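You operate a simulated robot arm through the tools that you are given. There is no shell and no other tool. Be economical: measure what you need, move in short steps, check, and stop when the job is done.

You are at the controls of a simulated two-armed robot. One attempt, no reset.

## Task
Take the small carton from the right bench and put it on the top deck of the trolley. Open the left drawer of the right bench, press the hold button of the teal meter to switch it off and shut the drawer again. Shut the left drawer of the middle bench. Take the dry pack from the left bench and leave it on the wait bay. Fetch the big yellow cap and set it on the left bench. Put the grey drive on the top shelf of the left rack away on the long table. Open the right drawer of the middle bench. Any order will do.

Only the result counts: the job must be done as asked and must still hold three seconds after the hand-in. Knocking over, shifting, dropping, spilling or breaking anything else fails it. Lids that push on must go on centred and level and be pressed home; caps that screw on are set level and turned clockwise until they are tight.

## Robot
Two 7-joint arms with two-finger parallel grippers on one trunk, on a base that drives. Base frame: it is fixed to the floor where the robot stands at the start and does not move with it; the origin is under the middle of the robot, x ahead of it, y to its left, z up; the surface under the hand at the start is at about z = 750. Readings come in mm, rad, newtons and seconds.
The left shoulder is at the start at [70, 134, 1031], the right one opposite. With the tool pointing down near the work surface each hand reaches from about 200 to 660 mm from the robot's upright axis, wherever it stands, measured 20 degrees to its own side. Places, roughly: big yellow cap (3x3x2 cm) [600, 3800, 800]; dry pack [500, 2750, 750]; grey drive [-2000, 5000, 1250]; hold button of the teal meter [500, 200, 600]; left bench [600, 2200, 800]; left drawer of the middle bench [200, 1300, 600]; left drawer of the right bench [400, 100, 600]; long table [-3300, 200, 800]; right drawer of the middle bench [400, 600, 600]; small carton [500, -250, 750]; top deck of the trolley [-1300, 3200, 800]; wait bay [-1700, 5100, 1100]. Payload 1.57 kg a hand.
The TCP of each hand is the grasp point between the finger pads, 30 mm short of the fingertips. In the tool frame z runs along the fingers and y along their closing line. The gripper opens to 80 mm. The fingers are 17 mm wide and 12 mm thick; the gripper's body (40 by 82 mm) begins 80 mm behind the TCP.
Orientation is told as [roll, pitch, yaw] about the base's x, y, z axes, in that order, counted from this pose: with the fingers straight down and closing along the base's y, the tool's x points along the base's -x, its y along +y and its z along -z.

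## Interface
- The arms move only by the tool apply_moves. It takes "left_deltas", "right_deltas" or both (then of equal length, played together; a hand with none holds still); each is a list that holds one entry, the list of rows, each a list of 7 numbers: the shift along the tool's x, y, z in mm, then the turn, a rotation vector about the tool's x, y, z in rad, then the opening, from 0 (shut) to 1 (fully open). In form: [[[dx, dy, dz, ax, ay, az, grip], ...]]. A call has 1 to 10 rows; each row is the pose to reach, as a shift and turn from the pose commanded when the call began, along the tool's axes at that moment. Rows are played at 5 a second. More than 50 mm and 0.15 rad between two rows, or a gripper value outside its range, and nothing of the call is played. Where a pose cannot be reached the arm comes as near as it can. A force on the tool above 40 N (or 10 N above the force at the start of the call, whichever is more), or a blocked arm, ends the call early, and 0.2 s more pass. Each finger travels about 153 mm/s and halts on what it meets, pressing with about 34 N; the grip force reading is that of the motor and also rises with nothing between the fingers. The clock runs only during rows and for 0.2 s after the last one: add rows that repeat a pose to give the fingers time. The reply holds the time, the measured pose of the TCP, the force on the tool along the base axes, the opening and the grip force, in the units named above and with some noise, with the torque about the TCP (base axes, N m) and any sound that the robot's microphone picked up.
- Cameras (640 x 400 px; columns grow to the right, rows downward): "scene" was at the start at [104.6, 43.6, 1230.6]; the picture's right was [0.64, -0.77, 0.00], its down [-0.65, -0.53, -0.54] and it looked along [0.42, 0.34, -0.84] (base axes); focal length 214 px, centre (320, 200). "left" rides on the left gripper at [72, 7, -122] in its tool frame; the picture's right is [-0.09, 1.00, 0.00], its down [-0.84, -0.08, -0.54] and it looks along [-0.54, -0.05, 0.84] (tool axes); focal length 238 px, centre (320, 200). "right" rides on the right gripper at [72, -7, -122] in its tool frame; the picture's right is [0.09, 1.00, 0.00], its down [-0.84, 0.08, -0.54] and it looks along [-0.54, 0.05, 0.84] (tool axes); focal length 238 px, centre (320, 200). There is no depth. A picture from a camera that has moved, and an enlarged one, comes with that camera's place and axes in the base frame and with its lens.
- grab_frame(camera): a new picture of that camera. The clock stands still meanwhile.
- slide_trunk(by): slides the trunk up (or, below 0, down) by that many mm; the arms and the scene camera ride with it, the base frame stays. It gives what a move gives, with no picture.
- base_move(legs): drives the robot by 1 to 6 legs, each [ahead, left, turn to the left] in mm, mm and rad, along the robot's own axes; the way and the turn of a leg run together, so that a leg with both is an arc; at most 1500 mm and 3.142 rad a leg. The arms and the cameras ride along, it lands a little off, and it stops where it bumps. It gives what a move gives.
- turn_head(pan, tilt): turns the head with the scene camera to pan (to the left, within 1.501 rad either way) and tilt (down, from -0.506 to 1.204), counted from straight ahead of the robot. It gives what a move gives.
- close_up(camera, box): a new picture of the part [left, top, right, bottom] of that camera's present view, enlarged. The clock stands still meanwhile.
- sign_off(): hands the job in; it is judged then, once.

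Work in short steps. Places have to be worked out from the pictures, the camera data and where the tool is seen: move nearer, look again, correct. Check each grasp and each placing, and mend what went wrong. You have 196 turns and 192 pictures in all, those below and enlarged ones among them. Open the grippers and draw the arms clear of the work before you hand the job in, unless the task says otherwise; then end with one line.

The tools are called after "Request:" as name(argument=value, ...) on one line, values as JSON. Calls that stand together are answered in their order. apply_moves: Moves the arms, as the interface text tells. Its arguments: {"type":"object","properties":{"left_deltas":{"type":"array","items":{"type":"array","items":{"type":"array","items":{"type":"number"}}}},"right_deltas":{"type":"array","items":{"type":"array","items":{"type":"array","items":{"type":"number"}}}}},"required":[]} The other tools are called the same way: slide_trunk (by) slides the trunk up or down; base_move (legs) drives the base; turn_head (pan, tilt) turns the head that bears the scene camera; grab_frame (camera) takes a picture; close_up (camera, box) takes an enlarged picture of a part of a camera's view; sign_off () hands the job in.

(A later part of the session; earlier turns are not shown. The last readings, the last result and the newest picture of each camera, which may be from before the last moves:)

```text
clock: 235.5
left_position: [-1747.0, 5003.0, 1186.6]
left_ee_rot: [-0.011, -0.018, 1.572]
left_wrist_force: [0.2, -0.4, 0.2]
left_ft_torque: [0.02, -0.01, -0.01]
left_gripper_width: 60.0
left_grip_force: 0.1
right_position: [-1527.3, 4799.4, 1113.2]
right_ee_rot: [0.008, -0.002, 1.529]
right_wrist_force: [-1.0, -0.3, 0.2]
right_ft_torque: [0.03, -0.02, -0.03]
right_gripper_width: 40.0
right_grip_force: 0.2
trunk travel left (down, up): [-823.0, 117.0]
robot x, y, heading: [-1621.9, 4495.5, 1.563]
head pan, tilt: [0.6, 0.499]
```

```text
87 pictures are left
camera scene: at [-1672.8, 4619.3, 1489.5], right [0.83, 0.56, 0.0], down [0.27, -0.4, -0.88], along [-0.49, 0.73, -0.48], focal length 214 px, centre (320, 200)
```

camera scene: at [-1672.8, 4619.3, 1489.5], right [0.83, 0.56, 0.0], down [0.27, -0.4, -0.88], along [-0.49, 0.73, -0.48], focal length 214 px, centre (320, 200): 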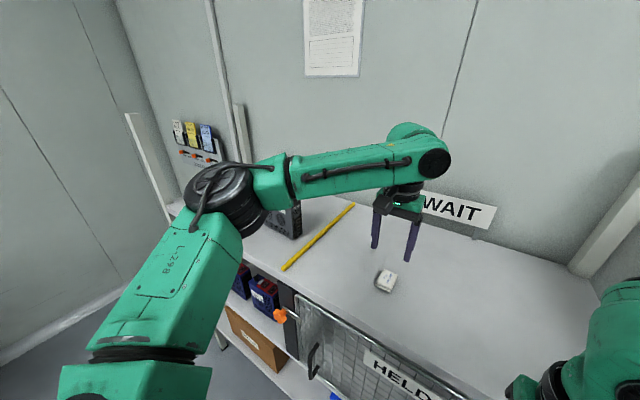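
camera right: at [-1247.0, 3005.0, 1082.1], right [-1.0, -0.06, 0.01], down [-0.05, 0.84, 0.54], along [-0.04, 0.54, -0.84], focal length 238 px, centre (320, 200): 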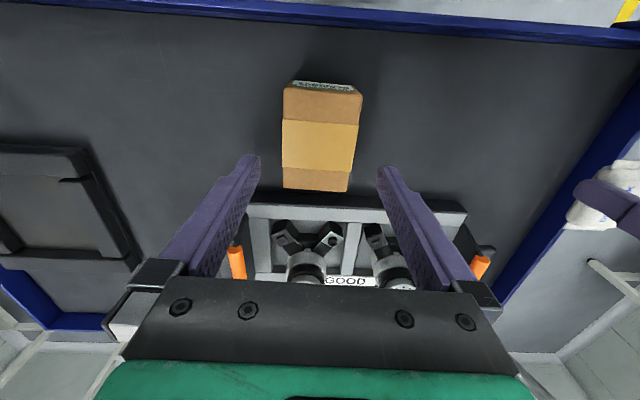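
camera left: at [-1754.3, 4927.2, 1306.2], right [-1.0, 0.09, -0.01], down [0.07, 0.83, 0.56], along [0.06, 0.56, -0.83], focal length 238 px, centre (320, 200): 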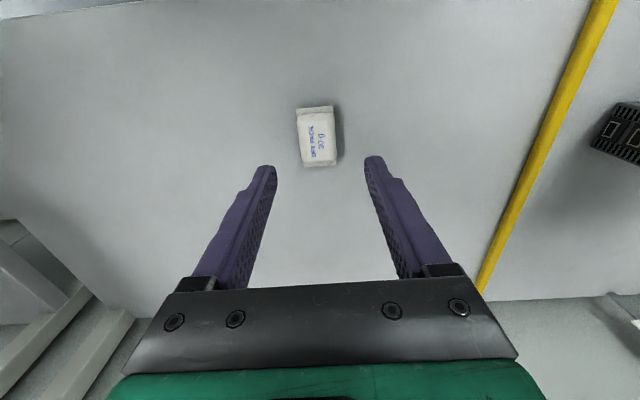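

Dry pack lies in the WAIT bay. Back off and line up with the grey drive.

Request:
base_move(legs=[[-300, 0, 0.008], [0, 400, 0]])

Request:
turn_head(pan=0.0, tilt=0.5)

Request:
grab_frame(camera="scene")

Request:
grab_frame(camera="left")

```text
clock: 239.6
left_position: [-2140.8, 4705.6, 1186.8]
left_ee_rot: [-0.008, -0.022, 1.579]
left_wrist_force: [0.2, 0.1, -0.2]
left_ft_torque: [0.03, 0.02, 0.01]
left_gripper_width: 59.8
left_grip_force: 0.0
right_position: [-1919.8, 4506.8, 1113.0]
right_ee_rot: [0.008, -0.004, 1.538]
right_wrist_force: [0.6, 0.7, 0.0]
right_ft_torque: [0.03, 0.0, -0.01]
right_gripper_width: 39.8
right_grip_force: 0.1
trunk travel left (down, up): [-823.0, 117.0]
robot x, y, heading: [-2014.8, 4200.2, 1.571]
head pan, tilt: [0.6, 0.499]
```

```text
clock: 240.6
left_position: [-2142.7, 4706.1, 1187.3]
left_ee_rot: [-0.011, -0.022, 1.578]
left_wrist_force: [0.0, 0.4, -0.7]
left_ft_torque: [-0.01, -0.02, 0.01]
left_gripper_width: 60.2
left_grip_force: 0.1
right_position: [-1921.5, 4506.0, 1112.6]
right_ee_rot: [0.008, -0.003, 1.538]
right_wrist_force: [0.2, -0.2, -0.5]
right_ft_torque: [0.02, -0.01, -0.01]
right_gripper_width: 40.0
right_grip_force: 0.0
trunk travel left (down, up): [-823.0, 117.0]
robot x, y, heading: [-2013.8, 4198.8, 1.576]
head pan, tilt: [0.0, 0.499]
```

```text
86 pictures are left
camera scene: at [-2014.0, 4339.4, 1489.5], right [1.0, 0.0, 0.0], down [0.0, -0.48, -0.88], along [0.0, 0.88, -0.48], focal length 214 px, centre (320, 200)
```

scene: 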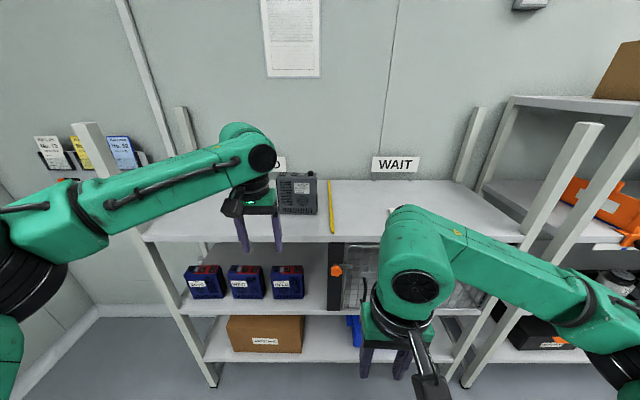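

```text
85 pictures are left
camera left: at [-2150.1, 4630.6, 1305.9], right [-1.0, 0.08, -0.01], down [0.06, 0.83, 0.56], along [0.05, 0.56, -0.83], focal length 238 px, centre (320, 200)
```

left: 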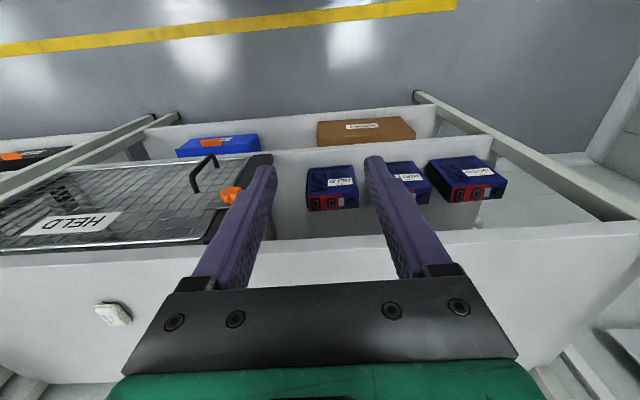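

Request:
close_up(camera="scene", box=[240, 150, 350, 260])

```text
3.64 times, centred on (295, 205) of scene
camera zoom: at [-2014.0, 4339.4, 1489.5], right [1.0, 0.0, 0.0], down [0.0, -0.48, -0.88], along [0.0, 0.88, -0.48], focal length 780 px, centre (411, 182)
```

zoom: 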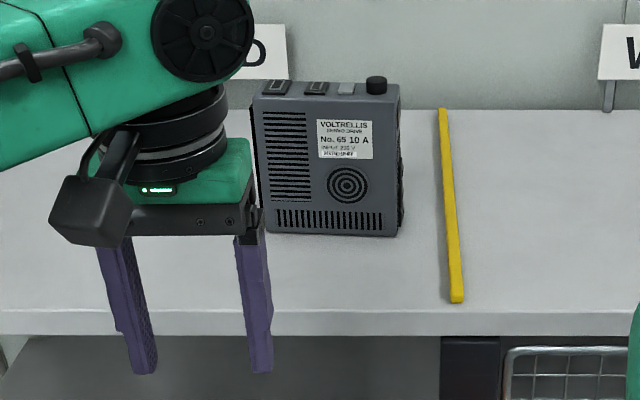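

Drive: ~145 wide (x), ~150 tall, ~45 deep (y), front face y≈5023, top ≈1208. I'll grip it across its depth from above with the left hand turned 90°. Raise trunk and rotate the hand.

Request:
slide_trunk(by=110)

Request:
apply_moves(left_deltas=[[[0, 0, 0, 0, 0, 0.15, 0.9], [0, 0, 0, 0, 0, 0.3, 0.9], [0, 0, 0, 0, 0, 0.45, 0.9], [0, 0, 0, 0, 0, 0.6, 0.9], [0, 0, 0, 0, 0, 0.75, 0.9], [0, 0, 0, 0, 0, 0.9, 0.9], [0, 0, 0, 0, 0, 1.05, 0.9], [0, 0, 0, 0, 0, 1.2, 0.9], [0, 0, 0, 0, 0, 1.35, 0.9], [0, 0, 0, 0, 0, 1.5, 0.9]]])

Request:
grab_frame(camera="left")

```text
clock: 242.0
left_position: [-2143.4, 4705.9, 1297.3]
left_ee_rot: [-0.011, -0.019, 1.579]
left_wrist_force: [-0.3, -1.0, -0.5]
left_ft_torque: [0.0, -0.03, 0.01]
left_gripper_width: 60.1
left_grip_force: 0.0
right_position: [-1919.8, 4505.8, 1223.5]
right_ee_rot: [0.006, -0.004, 1.537]
right_wrist_force: [0.5, -0.9, 0.1]
right_ft_torque: [0.0, -0.02, 0.01]
right_gripper_width: 40.2
right_grip_force: 0.0
trunk travel left (down, up): [-933.0, 7.0]
robot x, y, heading: [-2011.7, 4197.4, 1.57]
head pan, tilt: [0.0, 0.499]
```

```text
clock: 244.2
left_position: [-2143.0, 4705.9, 1296.5]
left_ee_rot: [0.019, -0.011, 0.078]
left_wrist_force: [-0.3, 0.0, 0.1]
left_ft_torque: [-0.01, 0.01, -0.01]
left_gripper_width: 72.0
left_grip_force: 0.0
right_position: [-1920.9, 4506.5, 1223.5]
right_ee_rot: [0.009, -0.004, 1.538]
right_wrist_force: [0.5, -0.3, 0.0]
right_ft_torque: [0.0, -0.01, 0.0]
right_gripper_width: 40.1
right_grip_force: 0.0
trunk travel left (down, up): [-933.0, 7.0]
robot x, y, heading: [-2016.1, 4197.8, 1.574]
head pan, tilt: [0.0, 0.499]
```

```text
83 pictures are left
camera left: at [-2216.8, 4704.0, 1416.9], right [0.01, 1.0, 0.02], down [0.83, -0.02, 0.55], along [0.55, 0.01, -0.84], focal length 238 px, centre (320, 200)
```

left: 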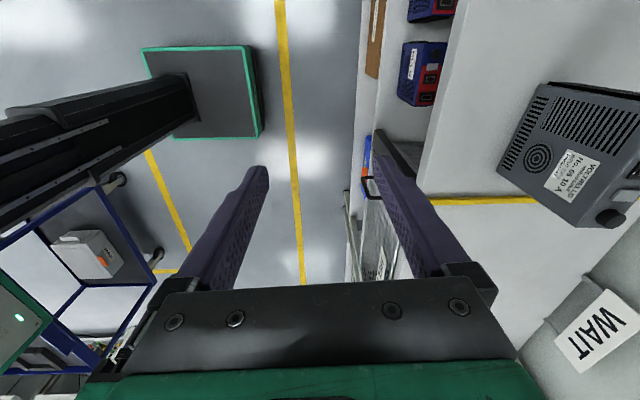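

Works. Drive forward 300 and right 40 to hover near the drive, then look.

Request:
base_move(legs=[[280, -40, 0]])

Request:
grab_frame(camera="left")

Request:
grab_frame(camera="scene")

```text
clock: 246.2
left_position: [-2108.6, 4983.8, 1297.1]
left_ee_rot: [0.023, -0.012, 0.084]
left_wrist_force: [-0.9, 0.1, 0.2]
left_ft_torque: [0.05, -0.01, 0.0]
left_gripper_width: 71.8
left_grip_force: 0.0
right_position: [-1885.3, 4785.2, 1223.5]
right_ee_rot: [0.006, -0.003, 1.541]
right_wrist_force: [-0.3, -0.4, 0.2]
right_ft_torque: [0.01, -0.03, 0.03]
right_gripper_width: 39.9
right_grip_force: 0.0
trunk travel left (down, up): [-933.0, 7.0]
robot x, y, heading: [-1975.2, 4476.4, 1.579]
head pan, tilt: [0.0, 0.499]
```

```text
82 pictures are left
camera left: at [-2181.9, 4981.0, 1418.1], right [0.01, 1.0, 0.02], down [0.83, -0.02, 0.55], along [0.55, 0.01, -0.83], focal length 238 px, centre (320, 200)
```

left: 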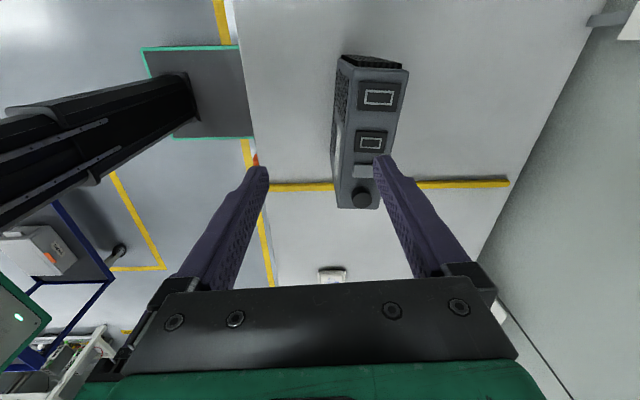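

```text
81 pictures are left
camera scene: at [-1977.9, 4617.0, 1599.9], right [1.0, 0.01, 0.0], down [0.0, -0.48, -0.88], along [-0.01, 0.88, -0.48], focal length 214 px, centre (320, 200)
```

scene: 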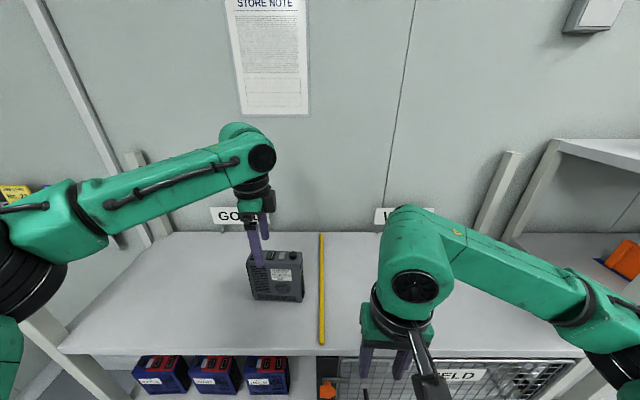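

Drive top: x −2165…−2032, y 5003…5052. Align over its centre (−2099,5028), yaw≈0, and lower a bit.

Request:
apply_moves(left_deltas=[[[-7, 20, 0, 0.02, 0.01, 0.1, 1], [-14, 43, 10, 0.023, 0.012, 0.1, 1], [-14, 43, 30, 0.023, 0.012, 0.1, 1]]])

Request:
grab_frame(camera="left")

```text
clock: 247.0
left_position: [-2122.9, 4999.8, 1262.7]
left_ee_rot: [-0.002, 0.0, -0.018]
left_wrist_force: [-0.5, 0.3, -0.1]
left_ft_torque: [0.0, -0.01, -0.03]
left_gripper_width: 80.1
left_grip_force: 0.0
left hand out of reach, approached as far as the arm can: row 1, 2, 3
right_position: [-1885.9, 4788.1, 1223.4]
right_ee_rot: [0.009, 0.0, 1.541]
right_wrist_force: [0.0, 0.4, -0.2]
right_ft_torque: [-0.02, -0.03, 0.01]
right_gripper_width: 40.1
right_grip_force: 0.1
trunk travel left (down, up): [-933.0, 7.0]
robot x, y, heading: [-1979.6, 4477.3, 1.579]
head pan, tilt: [0.0, 0.499]
```

```text
80 pictures are left
camera left: at [-2194.7, 5006.6, 1382.7], right [0.11, 0.99, 0.0], down [0.84, -0.09, 0.54], along [0.54, -0.06, -0.84], focal length 238 px, centre (320, 200)
```

left: 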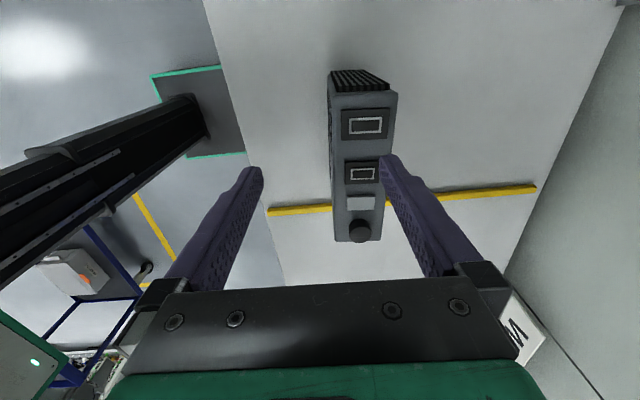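

Out of reach by ~30 mm; move the base closer instead (72 forward, 31 right) after lifting 15 mm, then trim.

Request:
apply_moves(left_deltas=[[[0, 0, -20, 0, 0, 0.02, 1]]])

Request:
base_move(legs=[[70, -31, 0]])

Request:
grab_frame(camera="left")

```text
clock: 247.4
left_position: [-2125.0, 4995.2, 1283.5]
left_ee_rot: [0.0, 0.001, -0.037]
left_wrist_force: [0.0, -0.3, 0.2]
left_ft_torque: [-0.01, -0.04, 0.0]
left_gripper_width: 80.0
left_grip_force: 0.1
left hand out of reach, approached as far as the arm can: row 1
right_position: [-1885.6, 4786.0, 1223.6]
right_ee_rot: [0.007, -0.004, 1.541]
right_wrist_force: [0.5, -0.5, -0.7]
right_ft_torque: [-0.02, 0.02, -0.02]
right_gripper_width: 40.1
right_grip_force: 0.1
trunk travel left (down, up): [-933.0, 7.0]
robot x, y, heading: [-1977.7, 4481.1, 1.578]
head pan, tilt: [0.0, 0.499]
```

```text
clock: 248.4
left_position: [-2098.5, 5055.7, 1286.6]
left_ee_rot: [0.005, -0.003, -0.037]
left_wrist_force: [-0.1, -0.8, 0.1]
left_ft_torque: [0.1, 0.02, 0.0]
left_gripper_width: 80.2
left_grip_force: 0.1
right_position: [-1859.4, 4848.0, 1225.7]
right_ee_rot: [0.006, -0.011, 1.545]
right_wrist_force: [-0.8, -0.8, 0.0]
right_ft_torque: [0.07, -0.02, 0.0]
right_gripper_width: 40.3
right_grip_force: 0.0
trunk travel left (down, up): [-933.0, 7.0]
robot x, y, heading: [-1945.2, 4550.6, 1.582]
head pan, tilt: [0.0, 0.499]
```

```text
79 pictures are left
camera left: at [-2171.2, 5063.0, 1407.7], right [0.13, 0.99, 0.01], down [0.83, -0.11, 0.54], along [0.54, -0.06, -0.84], focal length 238 px, centre (320, 200)
```

left: 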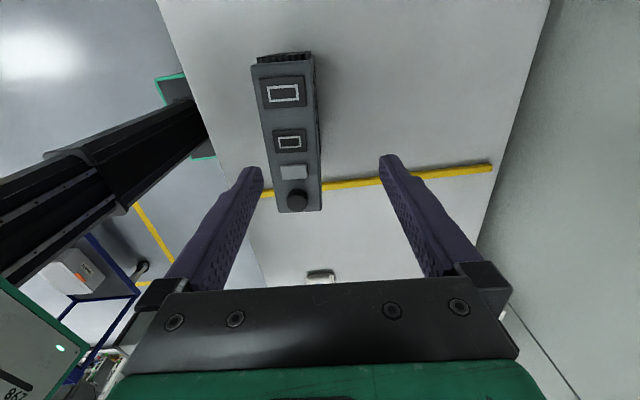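

Drive centre (−2098,5031), yaw≈−0.06. Shift and lower 45.

Request:
apply_moves(left_deltas=[[[-1, -25, 0, 0, 0, 0.023, 1], [-1, -25, 25, 0, 0, 0.023, 1], [-1, -25, 50, 0, 0, 0.023, 1]]])

Request:
grab_frame(camera="left")

```text
clock: 249.2
left_position: [-2095.0, 5042.4, 1230.1]
left_ee_rot: [-0.001, -0.001, -0.056]
left_wrist_force: [-0.3, -0.1, 0.5]
left_ft_torque: [-0.03, 0.01, 0.03]
left_gripper_width: 80.0
left_grip_force: 0.1
right_position: [-1856.6, 4857.3, 1222.6]
right_ee_rot: [0.009, 0.0, 1.544]
right_wrist_force: [-0.2, 0.1, -0.5]
right_ft_torque: [-0.04, 0.0, 0.0]
right_gripper_width: 40.0
right_grip_force: 0.0
trunk travel left (down, up): [-933.0, 7.0]
robot x, y, heading: [-1947.0, 4545.7, 1.58]
head pan, tilt: [0.0, 0.499]
```

```text
78 pictures are left
camera left: at [-2166.7, 5052.5, 1351.5], right [0.15, 0.99, 0.0], down [0.83, -0.12, 0.54], along [0.54, -0.08, -0.84], focal length 238 px, centre (320, 200)
```

left: 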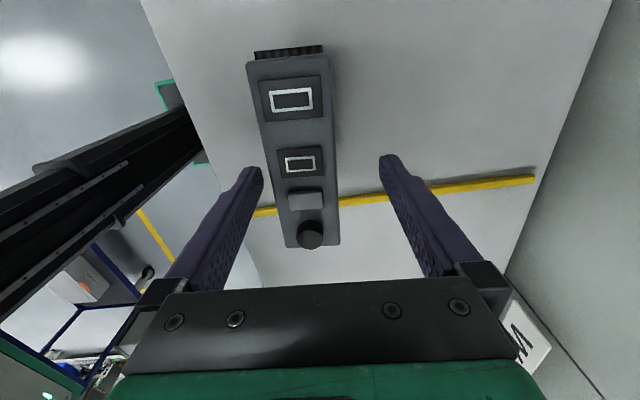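

Shift 13 mm more, then descend to TCP 1165.

Request:
apply_moves(left_deltas=[[[3, -13, 0, 0, 0, 0, 1], [3, -13, 25, 0, 0, 0, 1], [3, -13, 45, 0, 0, 0, 1]]])

Request:
grab_frame(camera="left")

```text
clock: 250.0
left_position: [-2099.8, 5031.7, 1185.5]
left_ee_rot: [-0.004, 0.001, -0.058]
left_wrist_force: [-0.8, 0.2, 0.2]
left_ft_torque: [0.01, 0.01, 0.03]
left_gripper_width: 79.8
left_grip_force: 0.1
right_position: [-1855.5, 4859.3, 1222.3]
right_ee_rot: [0.009, -0.003, 1.546]
right_wrist_force: [0.3, 0.1, -0.3]
right_ft_torque: [-0.03, -0.02, 0.01]
right_gripper_width: 40.1
right_grip_force: 0.0
trunk travel left (down, up): [-933.0, 7.0]
robot x, y, heading: [-1948.2, 4546.8, 1.579]
head pan, tilt: [0.0, 0.499]
```

```text
77 pictures are left
camera left: at [-2170.8, 5041.4, 1306.5], right [0.15, 0.99, 0.0], down [0.83, -0.12, 0.54], along [0.54, -0.08, -0.84], focal length 238 px, centre (320, 200)
```

left: 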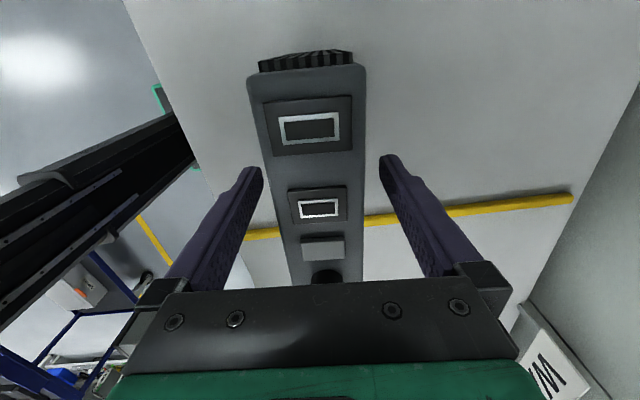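

Straddling. Down 20 more and close.

Request:
apply_moves(left_deltas=[[[0, -2, 20, 0, 0, 0, 1], [0, -2, 20, 0, 0, 0, 0.7], [0, -2, 20, 0, 0, 0, 0.5], [0, -2, 20, 0, 0, 0, 0.4], [0, -2, 20, 0, 0, 0, 0.4]]])

Request:
grab_frame(camera="left")

```text
clock: 251.2
left_position: [-2098.1, 5028.2, 1168.6]
left_ee_rot: [-0.002, 0.0, -0.058]
left_wrist_force: [-0.3, 2.6, -0.3]
left_ft_torque: [0.51, 0.21, -0.09]
left_gripper_width: 45.8
left_grip_force: 33.7
right_position: [-1855.7, 4857.3, 1223.0]
right_ee_rot: [0.008, -0.002, 1.546]
right_wrist_force: [0.1, 1.3, -0.2]
right_ft_torque: [-0.02, -0.03, 0.01]
right_gripper_width: 40.1
right_grip_force: 0.0
trunk travel left (down, up): [-933.0, 7.0]
robot x, y, heading: [-1947.3, 4547.6, 1.577]
head pan, tilt: [0.0, 0.499]
```

```text
76 pictures are left
camera left: at [-2170.5, 5038.4, 1289.0], right [0.15, 0.99, 0.0], down [0.83, -0.13, 0.54], along [0.54, -0.08, -0.84], focal length 238 px, centre (320, 200)
```

left: 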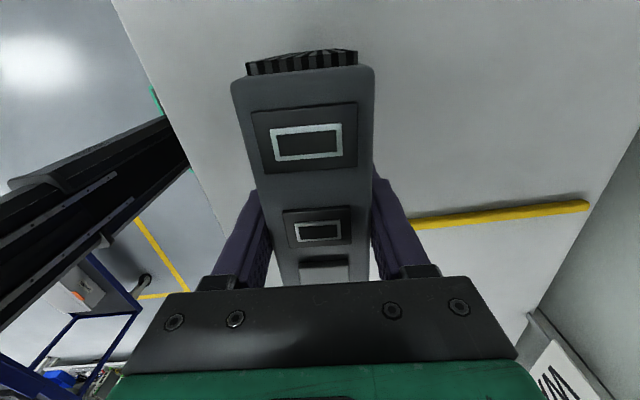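

Gripped at 45.8 mm. Lift by 40 first.

Request:
apply_moves(left_deltas=[[[0, 0, -15, 0, 0, 0, 0.4], [0, 0, -40, 0, 0, 0, 0.4], [0, 0, -70, 0, 0, 0, 0.4]]])

Request:
grab_frame(camera="scene")

```text
clock: 252.0
left_position: [-2097.9, 5023.5, 1237.0]
left_ee_rot: [-0.003, -0.001, -0.057]
left_wrist_force: [0.0, 0.0, -8.9]
left_ft_torque: [0.02, 0.04, 0.0]
left_gripper_width: 45.8
left_grip_force: 33.3
right_position: [-1855.3, 4857.2, 1222.7]
right_ee_rot: [0.01, -0.002, 1.544]
right_wrist_force: [0.1, 0.0, 0.4]
right_ft_torque: [0.01, 0.03, 0.02]
right_gripper_width: 40.0
right_grip_force: 0.0
trunk travel left (down, up): [-933.0, 7.0]
robot x, y, heading: [-1942.9, 4550.2, 1.578]
head pan, tilt: [0.0, 0.499]
```

```text
75 pictures are left
camera scene: at [-1947.5, 4689.8, 1599.4], right [1.0, 0.01, 0.0], down [0.0, -0.48, -0.88], along [-0.01, 0.88, -0.48], focal length 214 px, centre (320, 200)
```

scene: 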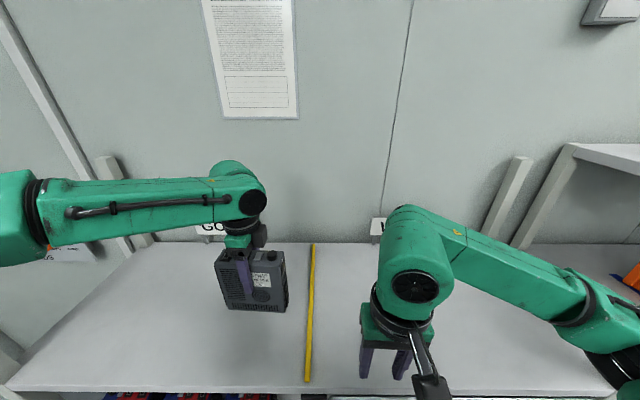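

Lifted (~0.9 kg). There is a "STORE NOTE" on the wall; read it.

Request:
base_move(legs=[[-400, 0, 0]])

Request:
turn_head(pan=0.05, tilt=0.1)

Request:
grab_frame(camera="scene")

```text
clock: 254.5
left_position: [-2092.1, 4631.2, 1236.3]
left_ee_rot: [-0.003, 0.0, -0.066]
left_wrist_force: [0.6, -0.1, -9.1]
left_ft_torque: [-0.01, 0.02, 0.0]
left_gripper_width: 45.8
left_grip_force: 34.1
right_position: [-1852.7, 4459.6, 1221.8]
right_ee_rot: [0.007, 0.001, 1.534]
right_wrist_force: [-0.1, 0.7, 0.6]
right_ft_torque: [-0.01, 0.01, 0.03]
right_gripper_width: 39.9
right_grip_force: 0.0
trunk travel left (down, up): [-933.0, 7.0]
robot x, y, heading: [-1945.2, 4147.8, 1.568]
head pan, tilt: [0.0, 0.499]
```

```text
clock: 255.4
left_position: [-2093.4, 4628.7, 1237.5]
left_ee_rot: [-0.002, -0.001, -0.067]
left_wrist_force: [-1.0, -0.1, -8.8]
left_ft_torque: [-0.01, 0.04, 0.0]
left_gripper_width: 46.1
left_grip_force: 34.2
right_position: [-1851.7, 4457.7, 1223.1]
right_ee_rot: [0.009, -0.001, 1.535]
right_wrist_force: [0.1, -0.7, -0.4]
right_ft_torque: [0.02, 0.02, 0.01]
right_gripper_width: 39.9
right_grip_force: 0.0
trunk travel left (down, up): [-933.0, 7.0]
robot x, y, heading: [-1945.2, 4151.5, 1.57]
head pan, tilt: [0.051, 0.099]
```

```text
74 pictures are left
camera scene: at [-1950.1, 4292.8, 1636.4], right [1.0, 0.05, 0.0], down [0.01, -0.1, -0.99], along [-0.05, 0.99, -0.1], focal length 214 px, centre (320, 200)
```

scene: 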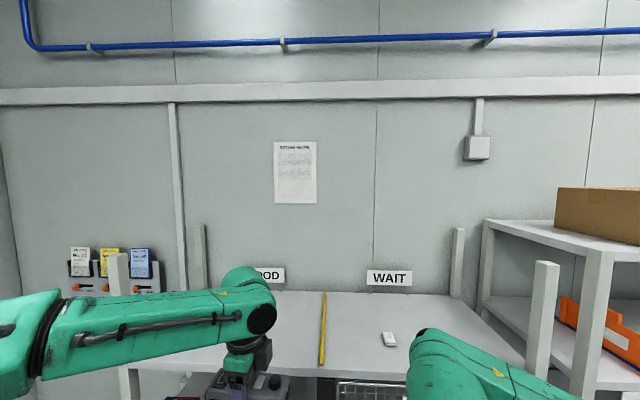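

Request:
close_up(camera="scene", box=[265, 135, 325, 210])

```text
5.33 times, centred on (295, 172) of scene
camera zoom: at [-1950.1, 4292.8, 1636.4], right [1.0, 0.05, 0.0], down [0.01, -0.1, -0.99], along [-0.05, 0.99, -0.1], focal length 1144 px, centre (453, 347)
```

zoom: 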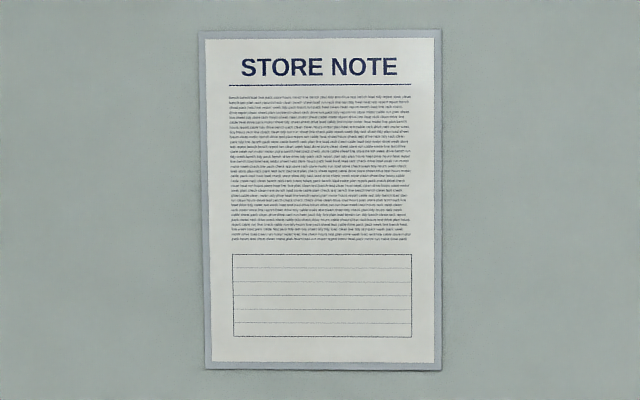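

The note is only filler. Now travel back through the corridor and turn to face the long table (−x).

Request:
base_move(legs=[[0, 330, 0], [-1250, 0, 0], [-1100, 0, 0]])

Request:
base_move(legs=[[-100, -350, 0], [0, 0, 1.57]])

Request:
turn_head(pan=0.5, tilt=0.45)

Request:
grab_frame(camera="scene")

```text
clock: 268.6
left_position: [-2385.1, 2300.3, 1238.3]
left_ee_rot: [-0.003, -0.002, 0.013]
left_wrist_force: [0.3, -0.2, -9.3]
left_ft_torque: [0.0, 0.01, -0.04]
left_gripper_width: 45.8
left_grip_force: 34.1
right_position: [-2130.3, 2151.1, 1224.0]
right_ee_rot: [0.009, 0.0, 1.617]
right_wrist_force: [-0.1, -1.3, 0.6]
right_ft_torque: [-0.01, 0.02, -0.02]
right_gripper_width: 39.9
right_grip_force: 0.2
trunk travel left (down, up): [-933.0, 7.0]
robot x, y, heading: [-2199.3, 1832.5, 1.652]
head pan, tilt: [0.051, 0.099]
```

```text
clock: 274.7
left_position: [-2313.8, 1579.2, 1238.4]
left_ee_rot: [-0.004, -0.001, 1.583]
left_wrist_force: [-0.7, 0.0, -9.9]
left_ft_torque: [0.0, -0.03, -0.03]
left_gripper_width: 46.0
left_grip_force: 33.8
right_position: [-2163.6, 1832.2, 1223.4]
right_ee_rot: [0.009, -0.002, -3.101]
right_wrist_force: [0.2, 0.5, 0.6]
right_ft_torque: [0.01, 0.0, -0.02]
right_gripper_width: 40.3
right_grip_force: 0.0
trunk travel left (down, up): [-933.0, 7.0]
robot x, y, heading: [-1847.7, 1762.3, -3.067]
head pan, tilt: [0.051, 0.099]
```

```text
clock: 275.6
left_position: [-2313.7, 1578.6, 1237.8]
left_ee_rot: [-0.004, -0.001, 1.584]
left_wrist_force: [0.1, 0.1, -10.2]
left_ft_torque: [-0.03, -0.02, -0.03]
left_gripper_width: 45.8
left_grip_force: 33.8
right_position: [-2163.5, 1831.7, 1222.9]
right_ee_rot: [0.006, -0.002, -3.1]
right_wrist_force: [-0.2, 0.5, 0.4]
right_ft_torque: [0.0, 0.0, 0.03]
right_gripper_width: 40.0
right_grip_force: 0.2
trunk travel left (down, up): [-933.0, 7.0]
robot x, y, heading: [-1851.5, 1766.1, -3.069]
head pan, tilt: [0.499, 0.45]
```

```text
72 pictures are left
camera scene: at [-1977.4, 1707.2, 1603.8], right [-0.54, 0.84, 0.0], down [0.37, 0.24, -0.9], along [-0.75, -0.49, -0.44], focal length 214 px, centre (320, 200)
```

scene: 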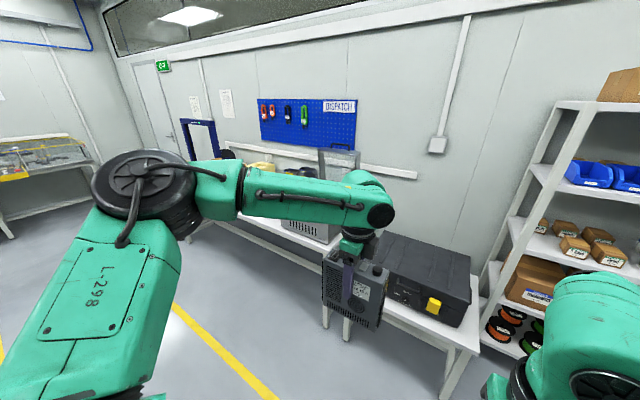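

Straighten and shift along (−y) 1000 mm to view the long table.

Request:
base_move(legs=[[0, 0, -0.072], [0, 1000, 0]])

Request:
turn_head(pan=0.2, tilt=0.45)

Request:
grab_frame(camera="scene")

```text
clock: 281.3
left_position: [-2306.9, 586.9, 1237.0]
left_ee_rot: [-0.003, -0.002, 1.529]
left_wrist_force: [0.8, -0.9, -8.5]
left_ft_torque: [0.01, 0.02, 0.01]
left_gripper_width: 45.7
left_grip_force: 34.2
right_position: [-2143.1, 831.4, 1223.0]
right_ee_rot: [0.008, -0.001, 3.132]
right_wrist_force: [-0.2, 0.3, -0.9]
right_ft_torque: [-0.04, 0.03, 0.0]
right_gripper_width: 40.2
right_grip_force: 0.0
trunk travel left (down, up): [-933.0, 7.0]
robot x, y, heading: [-1834.6, 747.6, -3.118]
head pan, tilt: [0.499, 0.45]
```

```text
clock: 282.1
left_position: [-2305.5, 583.7, 1237.3]
left_ee_rot: [-0.003, 0.001, 1.529]
left_wrist_force: [-0.1, -0.1, -9.8]
left_ft_torque: [-0.06, 0.01, 0.01]
left_gripper_width: 45.8
left_grip_force: 34.4
right_position: [-2143.2, 829.1, 1222.6]
right_ee_rot: [0.007, -0.001, 3.129]
right_wrist_force: [-0.6, 0.1, -0.1]
right_ft_torque: [-0.01, -0.01, -0.01]
right_gripper_width: 39.9
right_grip_force: 0.0
trunk travel left (down, up): [-933.0, 7.0]
robot x, y, heading: [-1831.4, 744.8, -3.121]
head pan, tilt: [0.201, 0.45]
```

```text
71 pictures are left
camera scene: at [-1974.1, 721.1, 1603.7], right [-0.22, 0.97, 0.0], down [0.43, 0.1, -0.9], along [-0.88, -0.2, -0.44], focal length 214 px, centre (320, 200)
```

scene: 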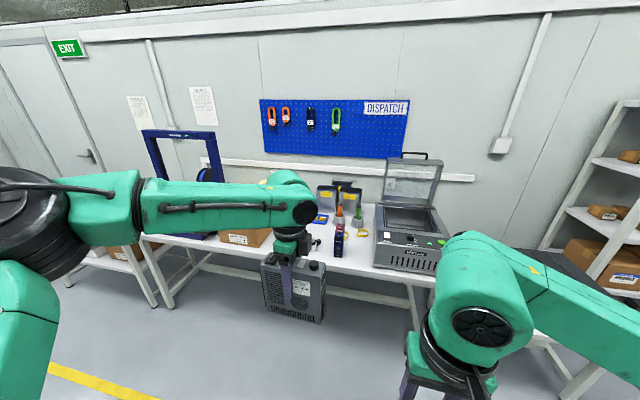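

Request:
close_up(camera="scene", box=[130, 120, 470, 320])

```text
1.88 times, centred on (300, 220) of scene
camera zoom: at [-1974.1, 721.1, 1603.7], right [-0.22, 0.97, 0.0], down [0.43, 0.1, -0.9], along [-0.88, -0.2, -0.44], focal length 404 px, centre (358, 162)
```

zoom: 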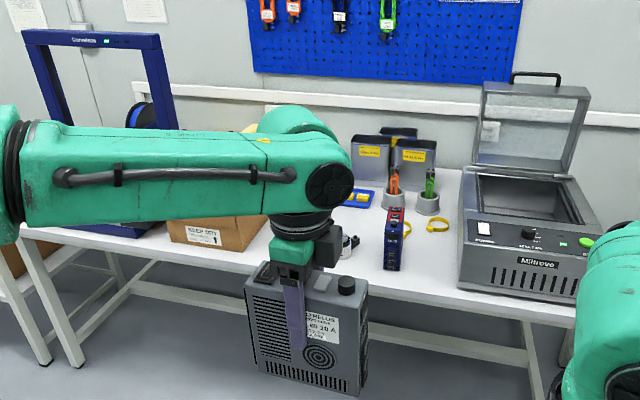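

Look for free table space: shift 450 further (−y) and look.

Request:
base_move(legs=[[0, 450, -0.02]])

Request:
turn_head(pan=0.0, tilt=0.5)

Request:
grab_frame(camera="scene")

Request:
grab_frame(camera="left")

```text
clock: 284.8
left_position: [-2302.9, 149.6, 1237.2]
left_ee_rot: [-0.002, 0.002, 1.509]
left_wrist_force: [-0.2, 0.3, -9.1]
left_ft_torque: [-0.04, 0.01, -0.03]
left_gripper_width: 45.8
left_grip_force: 33.8
right_position: [-2135.4, 393.7, 1222.6]
right_ee_rot: [0.009, -0.003, 3.113]
right_wrist_force: [-0.1, 0.3, -0.4]
right_ft_torque: [-0.01, 0.0, -0.02]
right_gripper_width: 39.9
right_grip_force: 0.1
trunk travel left (down, up): [-933.0, 7.0]
robot x, y, heading: [-1825.1, 297.8, -3.141]
head pan, tilt: [0.201, 0.45]
```

```text
clock: 285.6
left_position: [-2302.6, 147.9, 1237.9]
left_ee_rot: [-0.003, 0.001, 1.509]
left_wrist_force: [0.4, 0.2, -8.9]
left_ft_torque: [-0.02, 0.02, 0.03]
left_gripper_width: 46.2
left_grip_force: 33.5
right_position: [-2133.9, 390.8, 1222.0]
right_ee_rot: [0.009, -0.003, 3.112]
right_wrist_force: [0.3, -1.0, -0.3]
right_ft_torque: [-0.01, -0.02, -0.04]
right_gripper_width: 39.6
right_grip_force: 0.0
trunk travel left (down, up): [-933.0, 7.0]
robot x, y, heading: [-1825.8, 297.9, -3.136]
head pan, tilt: [0.0, 0.499]
```

```text
69 pictures are left
camera scene: at [-1968.7, 297.5, 1599.3], right [-0.01, 1.0, 0.0], down [0.48, 0.0, -0.88], along [-0.88, -0.01, -0.48], focal length 214 px, centre (320, 200)
```

scene: 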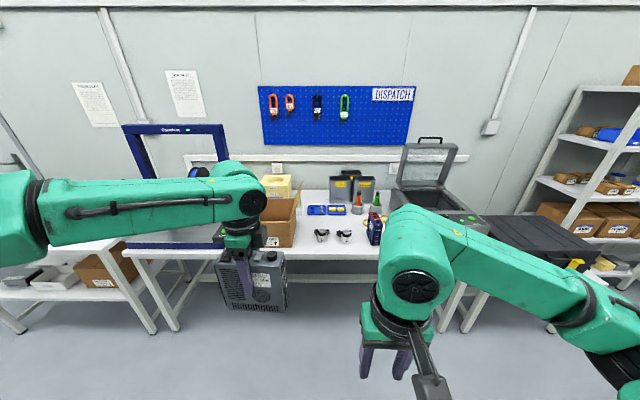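

```text
68 pictures are left
camera left: at [-2314.5, 76.9, 1358.0], right [-0.99, 0.15, 0.0], down [0.13, 0.83, 0.54], along [0.09, 0.54, -0.84], focal length 238 px, centre (320, 200)
```

left: 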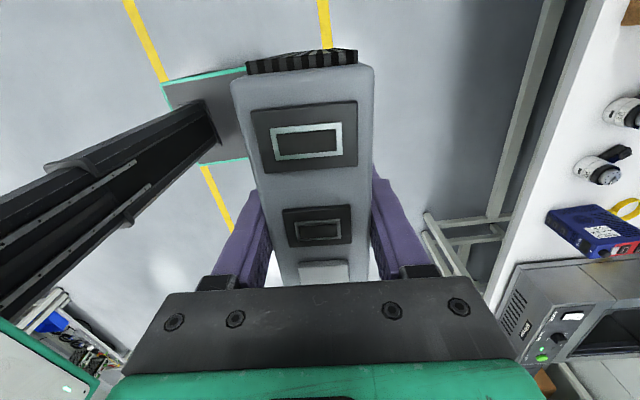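

Request:
close_up(camera="scene", box=[120, 160, 460, 290])

```text
1.88 times, centred on (290, 225) of scene
camera zoom: at [-1968.7, 297.5, 1599.3], right [-0.01, 1.0, 0.0], down [0.48, 0.0, -0.88], along [-0.88, -0.01, -0.48], focal length 404 px, centre (376, 153)
```

zoom: 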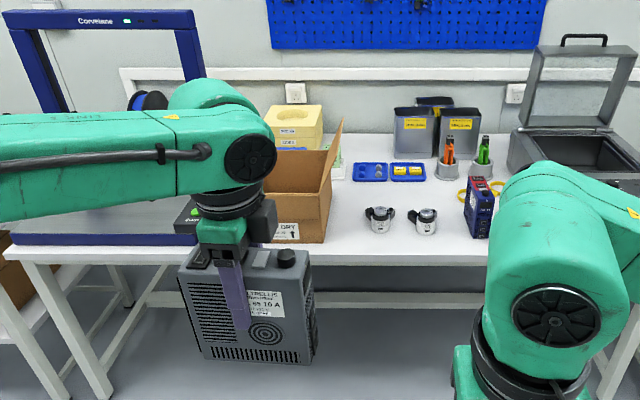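

Free strip at the table front (edge x≈−2814) before the two motors. I target the drive at about (−2862,355). Drive forward 550, right 205, keeping height, then check.

Request:
base_move(legs=[[0, -205, 0], [530, 0, 0]])

Request:
grab_frame(camera="left")

Request:
turn_head(pan=0.15, tilt=0.7)

Request:
grab_frame(camera="scene")

```text
clock: 289.8
left_position: [-2822.0, 352.8, 1237.3]
left_ee_rot: [-0.003, 0.001, 1.507]
left_wrist_force: [1.0, 0.8, -8.5]
left_ft_torque: [0.0, -0.02, -0.02]
left_gripper_width: 45.8
left_grip_force: 33.8
right_position: [-2653.0, 593.6, 1222.4]
right_ee_rot: [0.008, -0.003, 3.108]
right_wrist_force: [-0.9, 0.0, 0.4]
right_ft_torque: [-0.01, 0.05, -0.02]
right_gripper_width: 40.0
right_grip_force: 0.0
trunk travel left (down, up): [-933.0, 7.0]
robot x, y, heading: [-2346.9, 502.2, -3.139]
head pan, tilt: [0.0, 0.499]
```

```text
66 pictures are left
camera left: at [-2833.4, 280.3, 1359.0], right [-0.99, 0.16, 0.0], down [0.13, 0.83, 0.54], along [0.09, 0.54, -0.84], focal length 238 px, centre (320, 200)
```

left: 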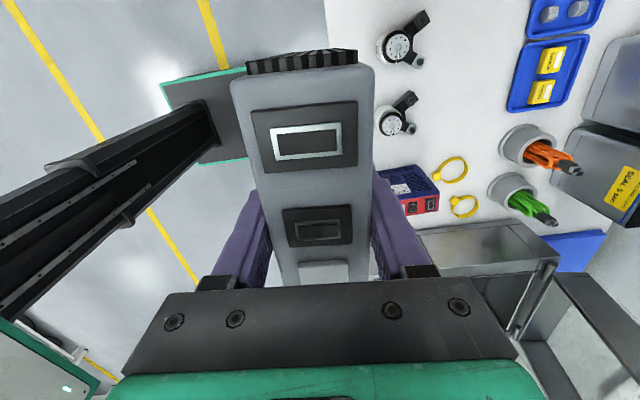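

```text
clock: 290.5
left_position: [-2823.3, 351.4, 1237.2]
left_ee_rot: [-0.003, 0.0, 1.507]
left_wrist_force: [0.2, 0.2, -8.8]
left_ft_torque: [-0.02, -0.01, 0.01]
left_gripper_width: 46.0
left_grip_force: 34.0
right_position: [-2654.1, 593.7, 1221.4]
right_ee_rot: [0.007, -0.001, 3.107]
right_wrist_force: [-0.3, -0.2, -0.2]
right_ft_torque: [0.0, 0.03, 0.02]
right_gripper_width: 40.3
right_grip_force: 0.0
trunk travel left (down, up): [-933.0, 7.0]
robot x, y, heading: [-2351.1, 502.2, -3.139]
head pan, tilt: [0.15, 0.7]
```

```text
65 pictures are left
camera scene: at [-2481.4, 486.7, 1581.7], right [-0.15, 0.99, 0.0], down [0.64, 0.1, -0.76], along [-0.76, -0.12, -0.64], focal length 214 px, centre (320, 200)
```

scene: 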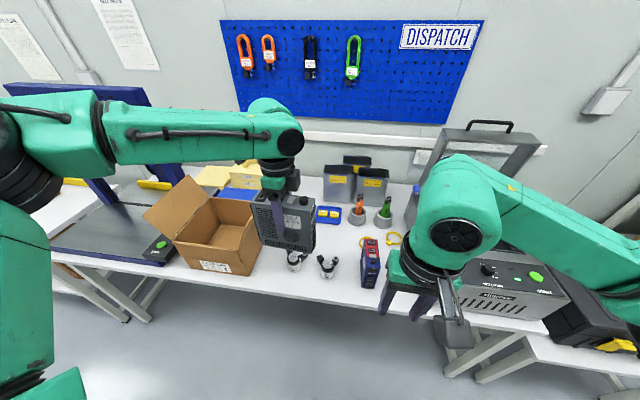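

Table edge is at x≈−2853; a roomier spot is behind the motors: around (−3110,353). I first lower the left arm 130 (drive bottom still ~994) testing reach, and raise the right hand 60.

Request:
apply_moves(left_deltas=[[[0, 3, 25, 0, 0, 0, 0.4], [0, 6, 50, 0, 0, 0, 0.4], [0, 9, 80, 0, 0, 0, 0.4], [0, 12, 110, 0, 0, 0, 0.4], [0, 15, 130, 0, 0, 0, 0.4]]], right_deltas=[[[0, 0, -12, 0, 0, 0, 0.2], [0, 0, -24, 0, 0, 0, 0.1], [0, 0, -36, 0, 0, 0, 0], [0, 0, -48, 0, 0, 0, 0], [0, 0, -60, 0, 0, 0, 0]]])

Request:
turn_head(pan=-0.7, tilt=0.6)

Request:
grab_frame(camera="scene")

```text
clock: 291.7
left_position: [-2836.9, 352.8, 1105.7]
left_ee_rot: [-0.004, -0.001, 1.508]
left_wrist_force: [-0.2, 0.2, -9.7]
left_ft_torque: [-0.02, 0.0, -0.02]
left_gripper_width: 45.8
left_grip_force: 34.2
right_position: [-2656.4, 596.1, 1283.3]
right_ee_rot: [0.007, 0.002, 3.109]
right_wrist_force: [0.1, -1.0, -0.5]
right_ft_torque: [0.0, 0.01, 0.0]
right_gripper_width: 0.0
right_grip_force: 21.2
trunk travel left (down, up): [-933.0, 7.0]
robot x, y, heading: [-2345.8, 502.2, -3.138]
head pan, tilt: [0.15, 0.7]
```

```text
clock: 292.9
left_position: [-2837.7, 353.3, 1106.2]
left_ee_rot: [-0.004, -0.001, 1.507]
left_wrist_force: [0.3, -0.1, -10.2]
left_ft_torque: [0.0, 0.01, -0.03]
left_gripper_width: 45.9
left_grip_force: 33.7
right_position: [-2655.8, 595.7, 1283.0]
right_ee_rot: [0.008, -0.002, 3.107]
right_wrist_force: [0.3, 0.3, 0.1]
right_ft_torque: [-0.04, -0.03, -0.02]
right_gripper_width: 0.1
right_grip_force: 21.0
trunk travel left (down, up): [-933.0, 7.0]
robot x, y, heading: [-2344.1, 499.4, -3.135]
head pan, tilt: [-0.7, 0.6]
```

```text
64 pictures are left
camera scene: at [-2466.0, 556.2, 1590.2], right [0.64, 0.77, 0.0], down [0.43, -0.36, -0.82], along [-0.63, 0.53, -0.57], focal length 214 px, centre (320, 200)
```

scene: 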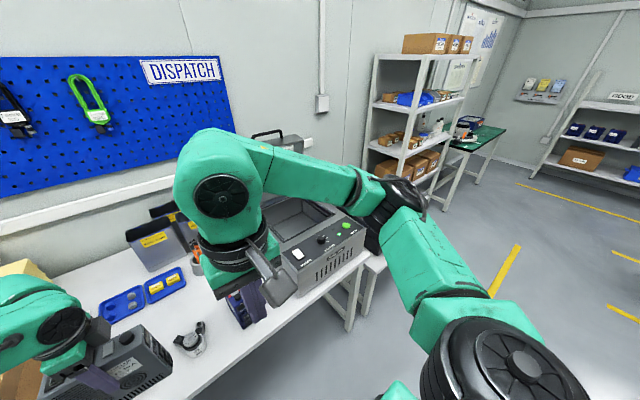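

Clear. Drive forward 262 and check.

Request:
base_move(legs=[[262, 0, 0]])

Request:
grab_frame(camera="left")

Request:
turn_head(pan=0.15, tilt=0.75)

Request:
grab_frame(camera="scene")

```text
clock: 294.8
left_position: [-3099.6, 356.4, 1107.5]
left_ee_rot: [-0.001, 0.001, 1.5]
left_wrist_force: [0.8, 0.4, -9.2]
left_ft_torque: [0.02, 0.03, 0.02]
left_gripper_width: 46.0
left_grip_force: 34.1
right_position: [-2918.2, 597.8, 1284.2]
right_ee_rot: [0.005, -0.003, 3.102]
right_wrist_force: [0.1, -0.1, 0.3]
right_ft_torque: [0.01, 0.04, 0.01]
right_gripper_width: 0.1
right_grip_force: 21.3
trunk travel left (down, up): [-933.0, 7.0]
robot x, y, heading: [-2614.3, 502.9, 3.137]
head pan, tilt: [-0.7, 0.6]
```

```text
63 pictures are left
camera left: at [-3112.2, 284.3, 1229.0], right [-0.99, 0.16, 0.0], down [0.14, 0.83, 0.54], along [0.09, 0.54, -0.84], focal length 238 px, centre (320, 200)
```

left: 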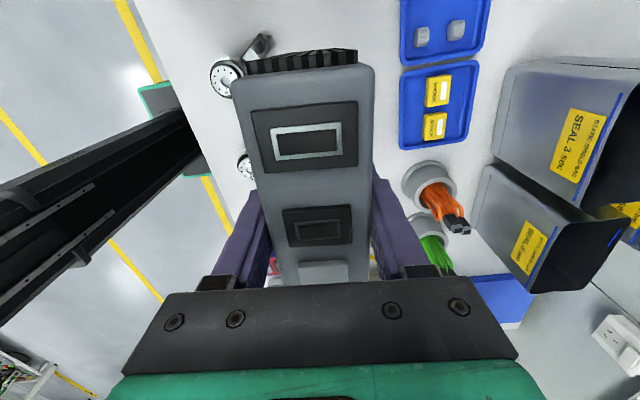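

```text
clock: 295.9
left_position: [-3103.6, 355.8, 1106.2]
left_ee_rot: [-0.005, -0.001, 1.502]
left_wrist_force: [-0.2, 0.6, -10.4]
left_ft_torque: [-0.01, 0.0, -0.02]
left_gripper_width: 45.5
left_grip_force: 33.7
right_position: [-2920.7, 597.2, 1282.3]
right_ee_rot: [0.006, -0.002, 3.102]
right_wrist_force: [-0.2, 1.2, 0.5]
right_ft_torque: [0.0, 0.0, 0.0]
right_gripper_width: 0.0
right_grip_force: 21.1
trunk travel left (down, up): [-933.0, 7.0]
robot x, y, heading: [-2613.9, 500.3, 3.138]
head pan, tilt: [0.15, 0.75]
```

```text
62 pictures are left
camera scene: at [-2745.4, 488.2, 1577.4], right [-0.14, 0.99, 0.0], down [0.68, 0.1, -0.73], along [-0.72, -0.11, -0.68], focal length 214 px, centre (320, 200)
```

scene: 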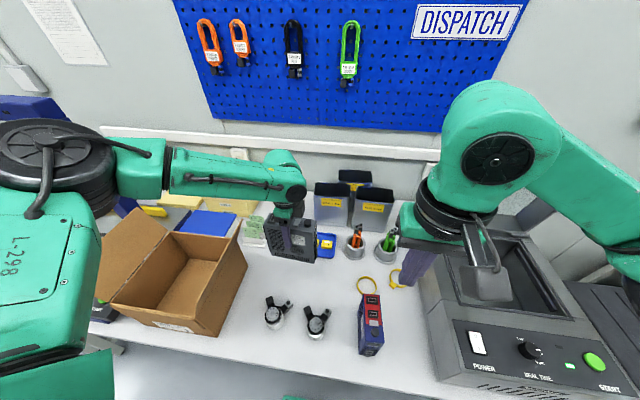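

Drive is above the free spot; lower the trunk 165 mm and check.

Request:
slide_trunk(by=-165)

Request:
grab_frame(camera="scene")

Request:
grab_frame(camera="left")

```text
clock: 297.8
left_position: [-3102.2, 356.6, 942.1]
left_ee_rot: [-0.003, 0.0, 1.501]
left_wrist_force: [0.1, 0.2, -9.3]
left_ft_torque: [0.0, 0.01, 0.03]
left_gripper_width: 46.0
left_grip_force: 33.4
right_position: [-2920.4, 597.8, 1117.1]
right_ee_rot: [0.007, -0.002, 3.101]
right_wrist_force: [0.1, -1.3, -0.2]
right_ft_torque: [-0.05, -0.02, -0.01]
right_gripper_width: 0.0
right_grip_force: 21.0
trunk travel left (down, up): [-768.0, 172.0]
robot x, y, heading: [-2613.4, 497.8, 3.137]
head pan, tilt: [0.15, 0.75]
```

```text
61 pictures are left
camera scene: at [-2745.6, 488.1, 1412.4], right [-0.15, 0.99, 0.0], down [0.68, 0.1, -0.73], along [-0.72, -0.11, -0.68], focal length 214 px, centre (320, 200)
```

scene: 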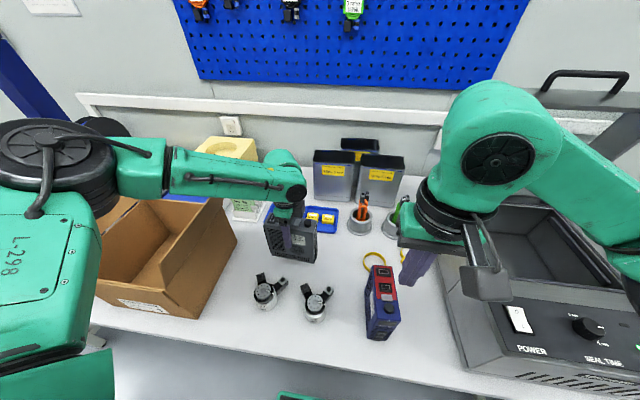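

```text
60 pictures are left
camera left: at [-3115.2, 284.3, 1062.5], right [-0.99, 0.16, 0.0], down [0.13, 0.83, 0.54], along [0.09, 0.54, -0.84], focal length 238 px, centre (320, 200)
```

left: 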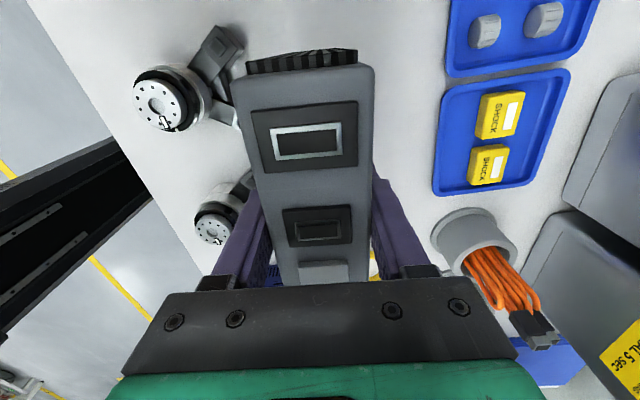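

Clear on all sides. Lower with force check.

Request:
apply_moves(left_deltas=[[[0, 0, 15, 0, 0, 0, 0.4], [0, 0, 25, 0, 0, 0, 0.4], [0, 0, 30, 0, 0, 0, 0.4], [0, 0, 34, 0, 0, 0, 0.4], [0, 0, 38, 0, 0, 0, 0.4]]])

```text
clock: 299.0
left_position: [-3094.8, 349.6, 909.8]
left_ee_rot: [-0.002, -0.002, 1.502]
left_wrist_force: [0.5, -0.5, -9.4]
left_ft_torque: [-0.01, 0.02, 0.01]
left_gripper_width: 45.9
left_grip_force: 33.9
left hand out of reach, approached as far as the arm can: row 2, 3, 4, 5
right_position: [-2921.1, 596.5, 1118.9]
right_ee_rot: [0.006, -0.002, 3.101]
right_wrist_force: [0.1, -0.1, 0.6]
right_ft_torque: [-0.01, 0.02, 0.0]
right_gripper_width: 0.0
right_grip_force: 21.0
trunk travel left (down, up): [-768.0, 172.0]
robot x, y, heading: [-2613.2, 501.4, 3.137]
head pan, tilt: [0.15, 0.75]
```

Continue with small trunk steps.

Request:
slide_trunk(by=-5)

Request:
slide_trunk(by=-4)

Request:
close_up(camera="scene", box=[230, 170, 350, 290])

```text
clock: 299.6
left_position: [-3094.8, 348.7, 906.1]
left_ee_rot: [-0.005, -0.001, 1.501]
left_wrist_force: [0.2, 0.3, -9.1]
left_ft_torque: [-0.02, -0.01, 0.01]
left_gripper_width: 46.0
left_grip_force: 33.9
right_position: [-2922.5, 598.7, 1113.8]
right_ee_rot: [0.007, -0.001, 3.102]
right_wrist_force: [-0.8, -0.4, -0.3]
right_ft_torque: [0.0, 0.0, 0.01]
right_gripper_width: 0.1
right_grip_force: 21.2
trunk travel left (down, up): [-763.0, 177.0]
robot x, y, heading: [-2612.1, 504.4, 3.138]
head pan, tilt: [0.15, 0.75]
```

```text
clock: 300.1
left_position: [-3095.1, 349.2, 902.3]
left_ee_rot: [-0.005, -0.002, 1.502]
left_wrist_force: [0.4, -0.6, -9.2]
left_ft_torque: [0.0, 0.02, -0.03]
left_gripper_width: 46.1
left_grip_force: 34.3
right_position: [-2921.2, 598.7, 1108.9]
right_ee_rot: [0.008, -0.003, 3.101]
right_wrist_force: [-0.3, -0.4, 0.3]
right_ft_torque: [-0.01, -0.01, -0.03]
right_gripper_width: 0.1
right_grip_force: 21.2
trunk travel left (down, up): [-759.0, 181.0]
robot x, y, heading: [-2610.4, 501.2, 3.135]
head pan, tilt: [0.15, 0.75]
```

```text
3.33 times, centred on (290, 230) of scene
camera zoom: at [-2746.1, 488.1, 1403.2], right [-0.15, 0.99, 0.0], down [0.68, 0.1, -0.73], along [-0.72, -0.11, -0.68], focal length 715 px, centre (420, 100)
```

zoom: 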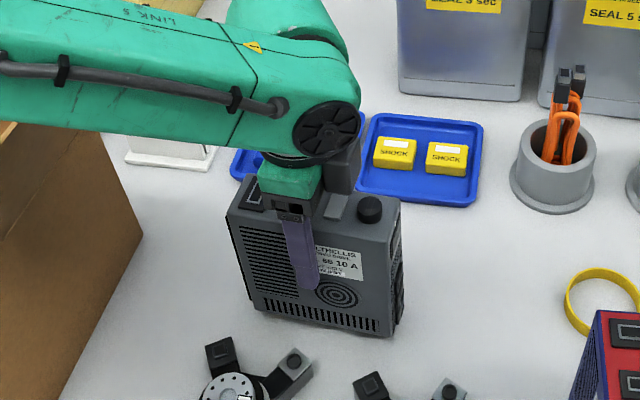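

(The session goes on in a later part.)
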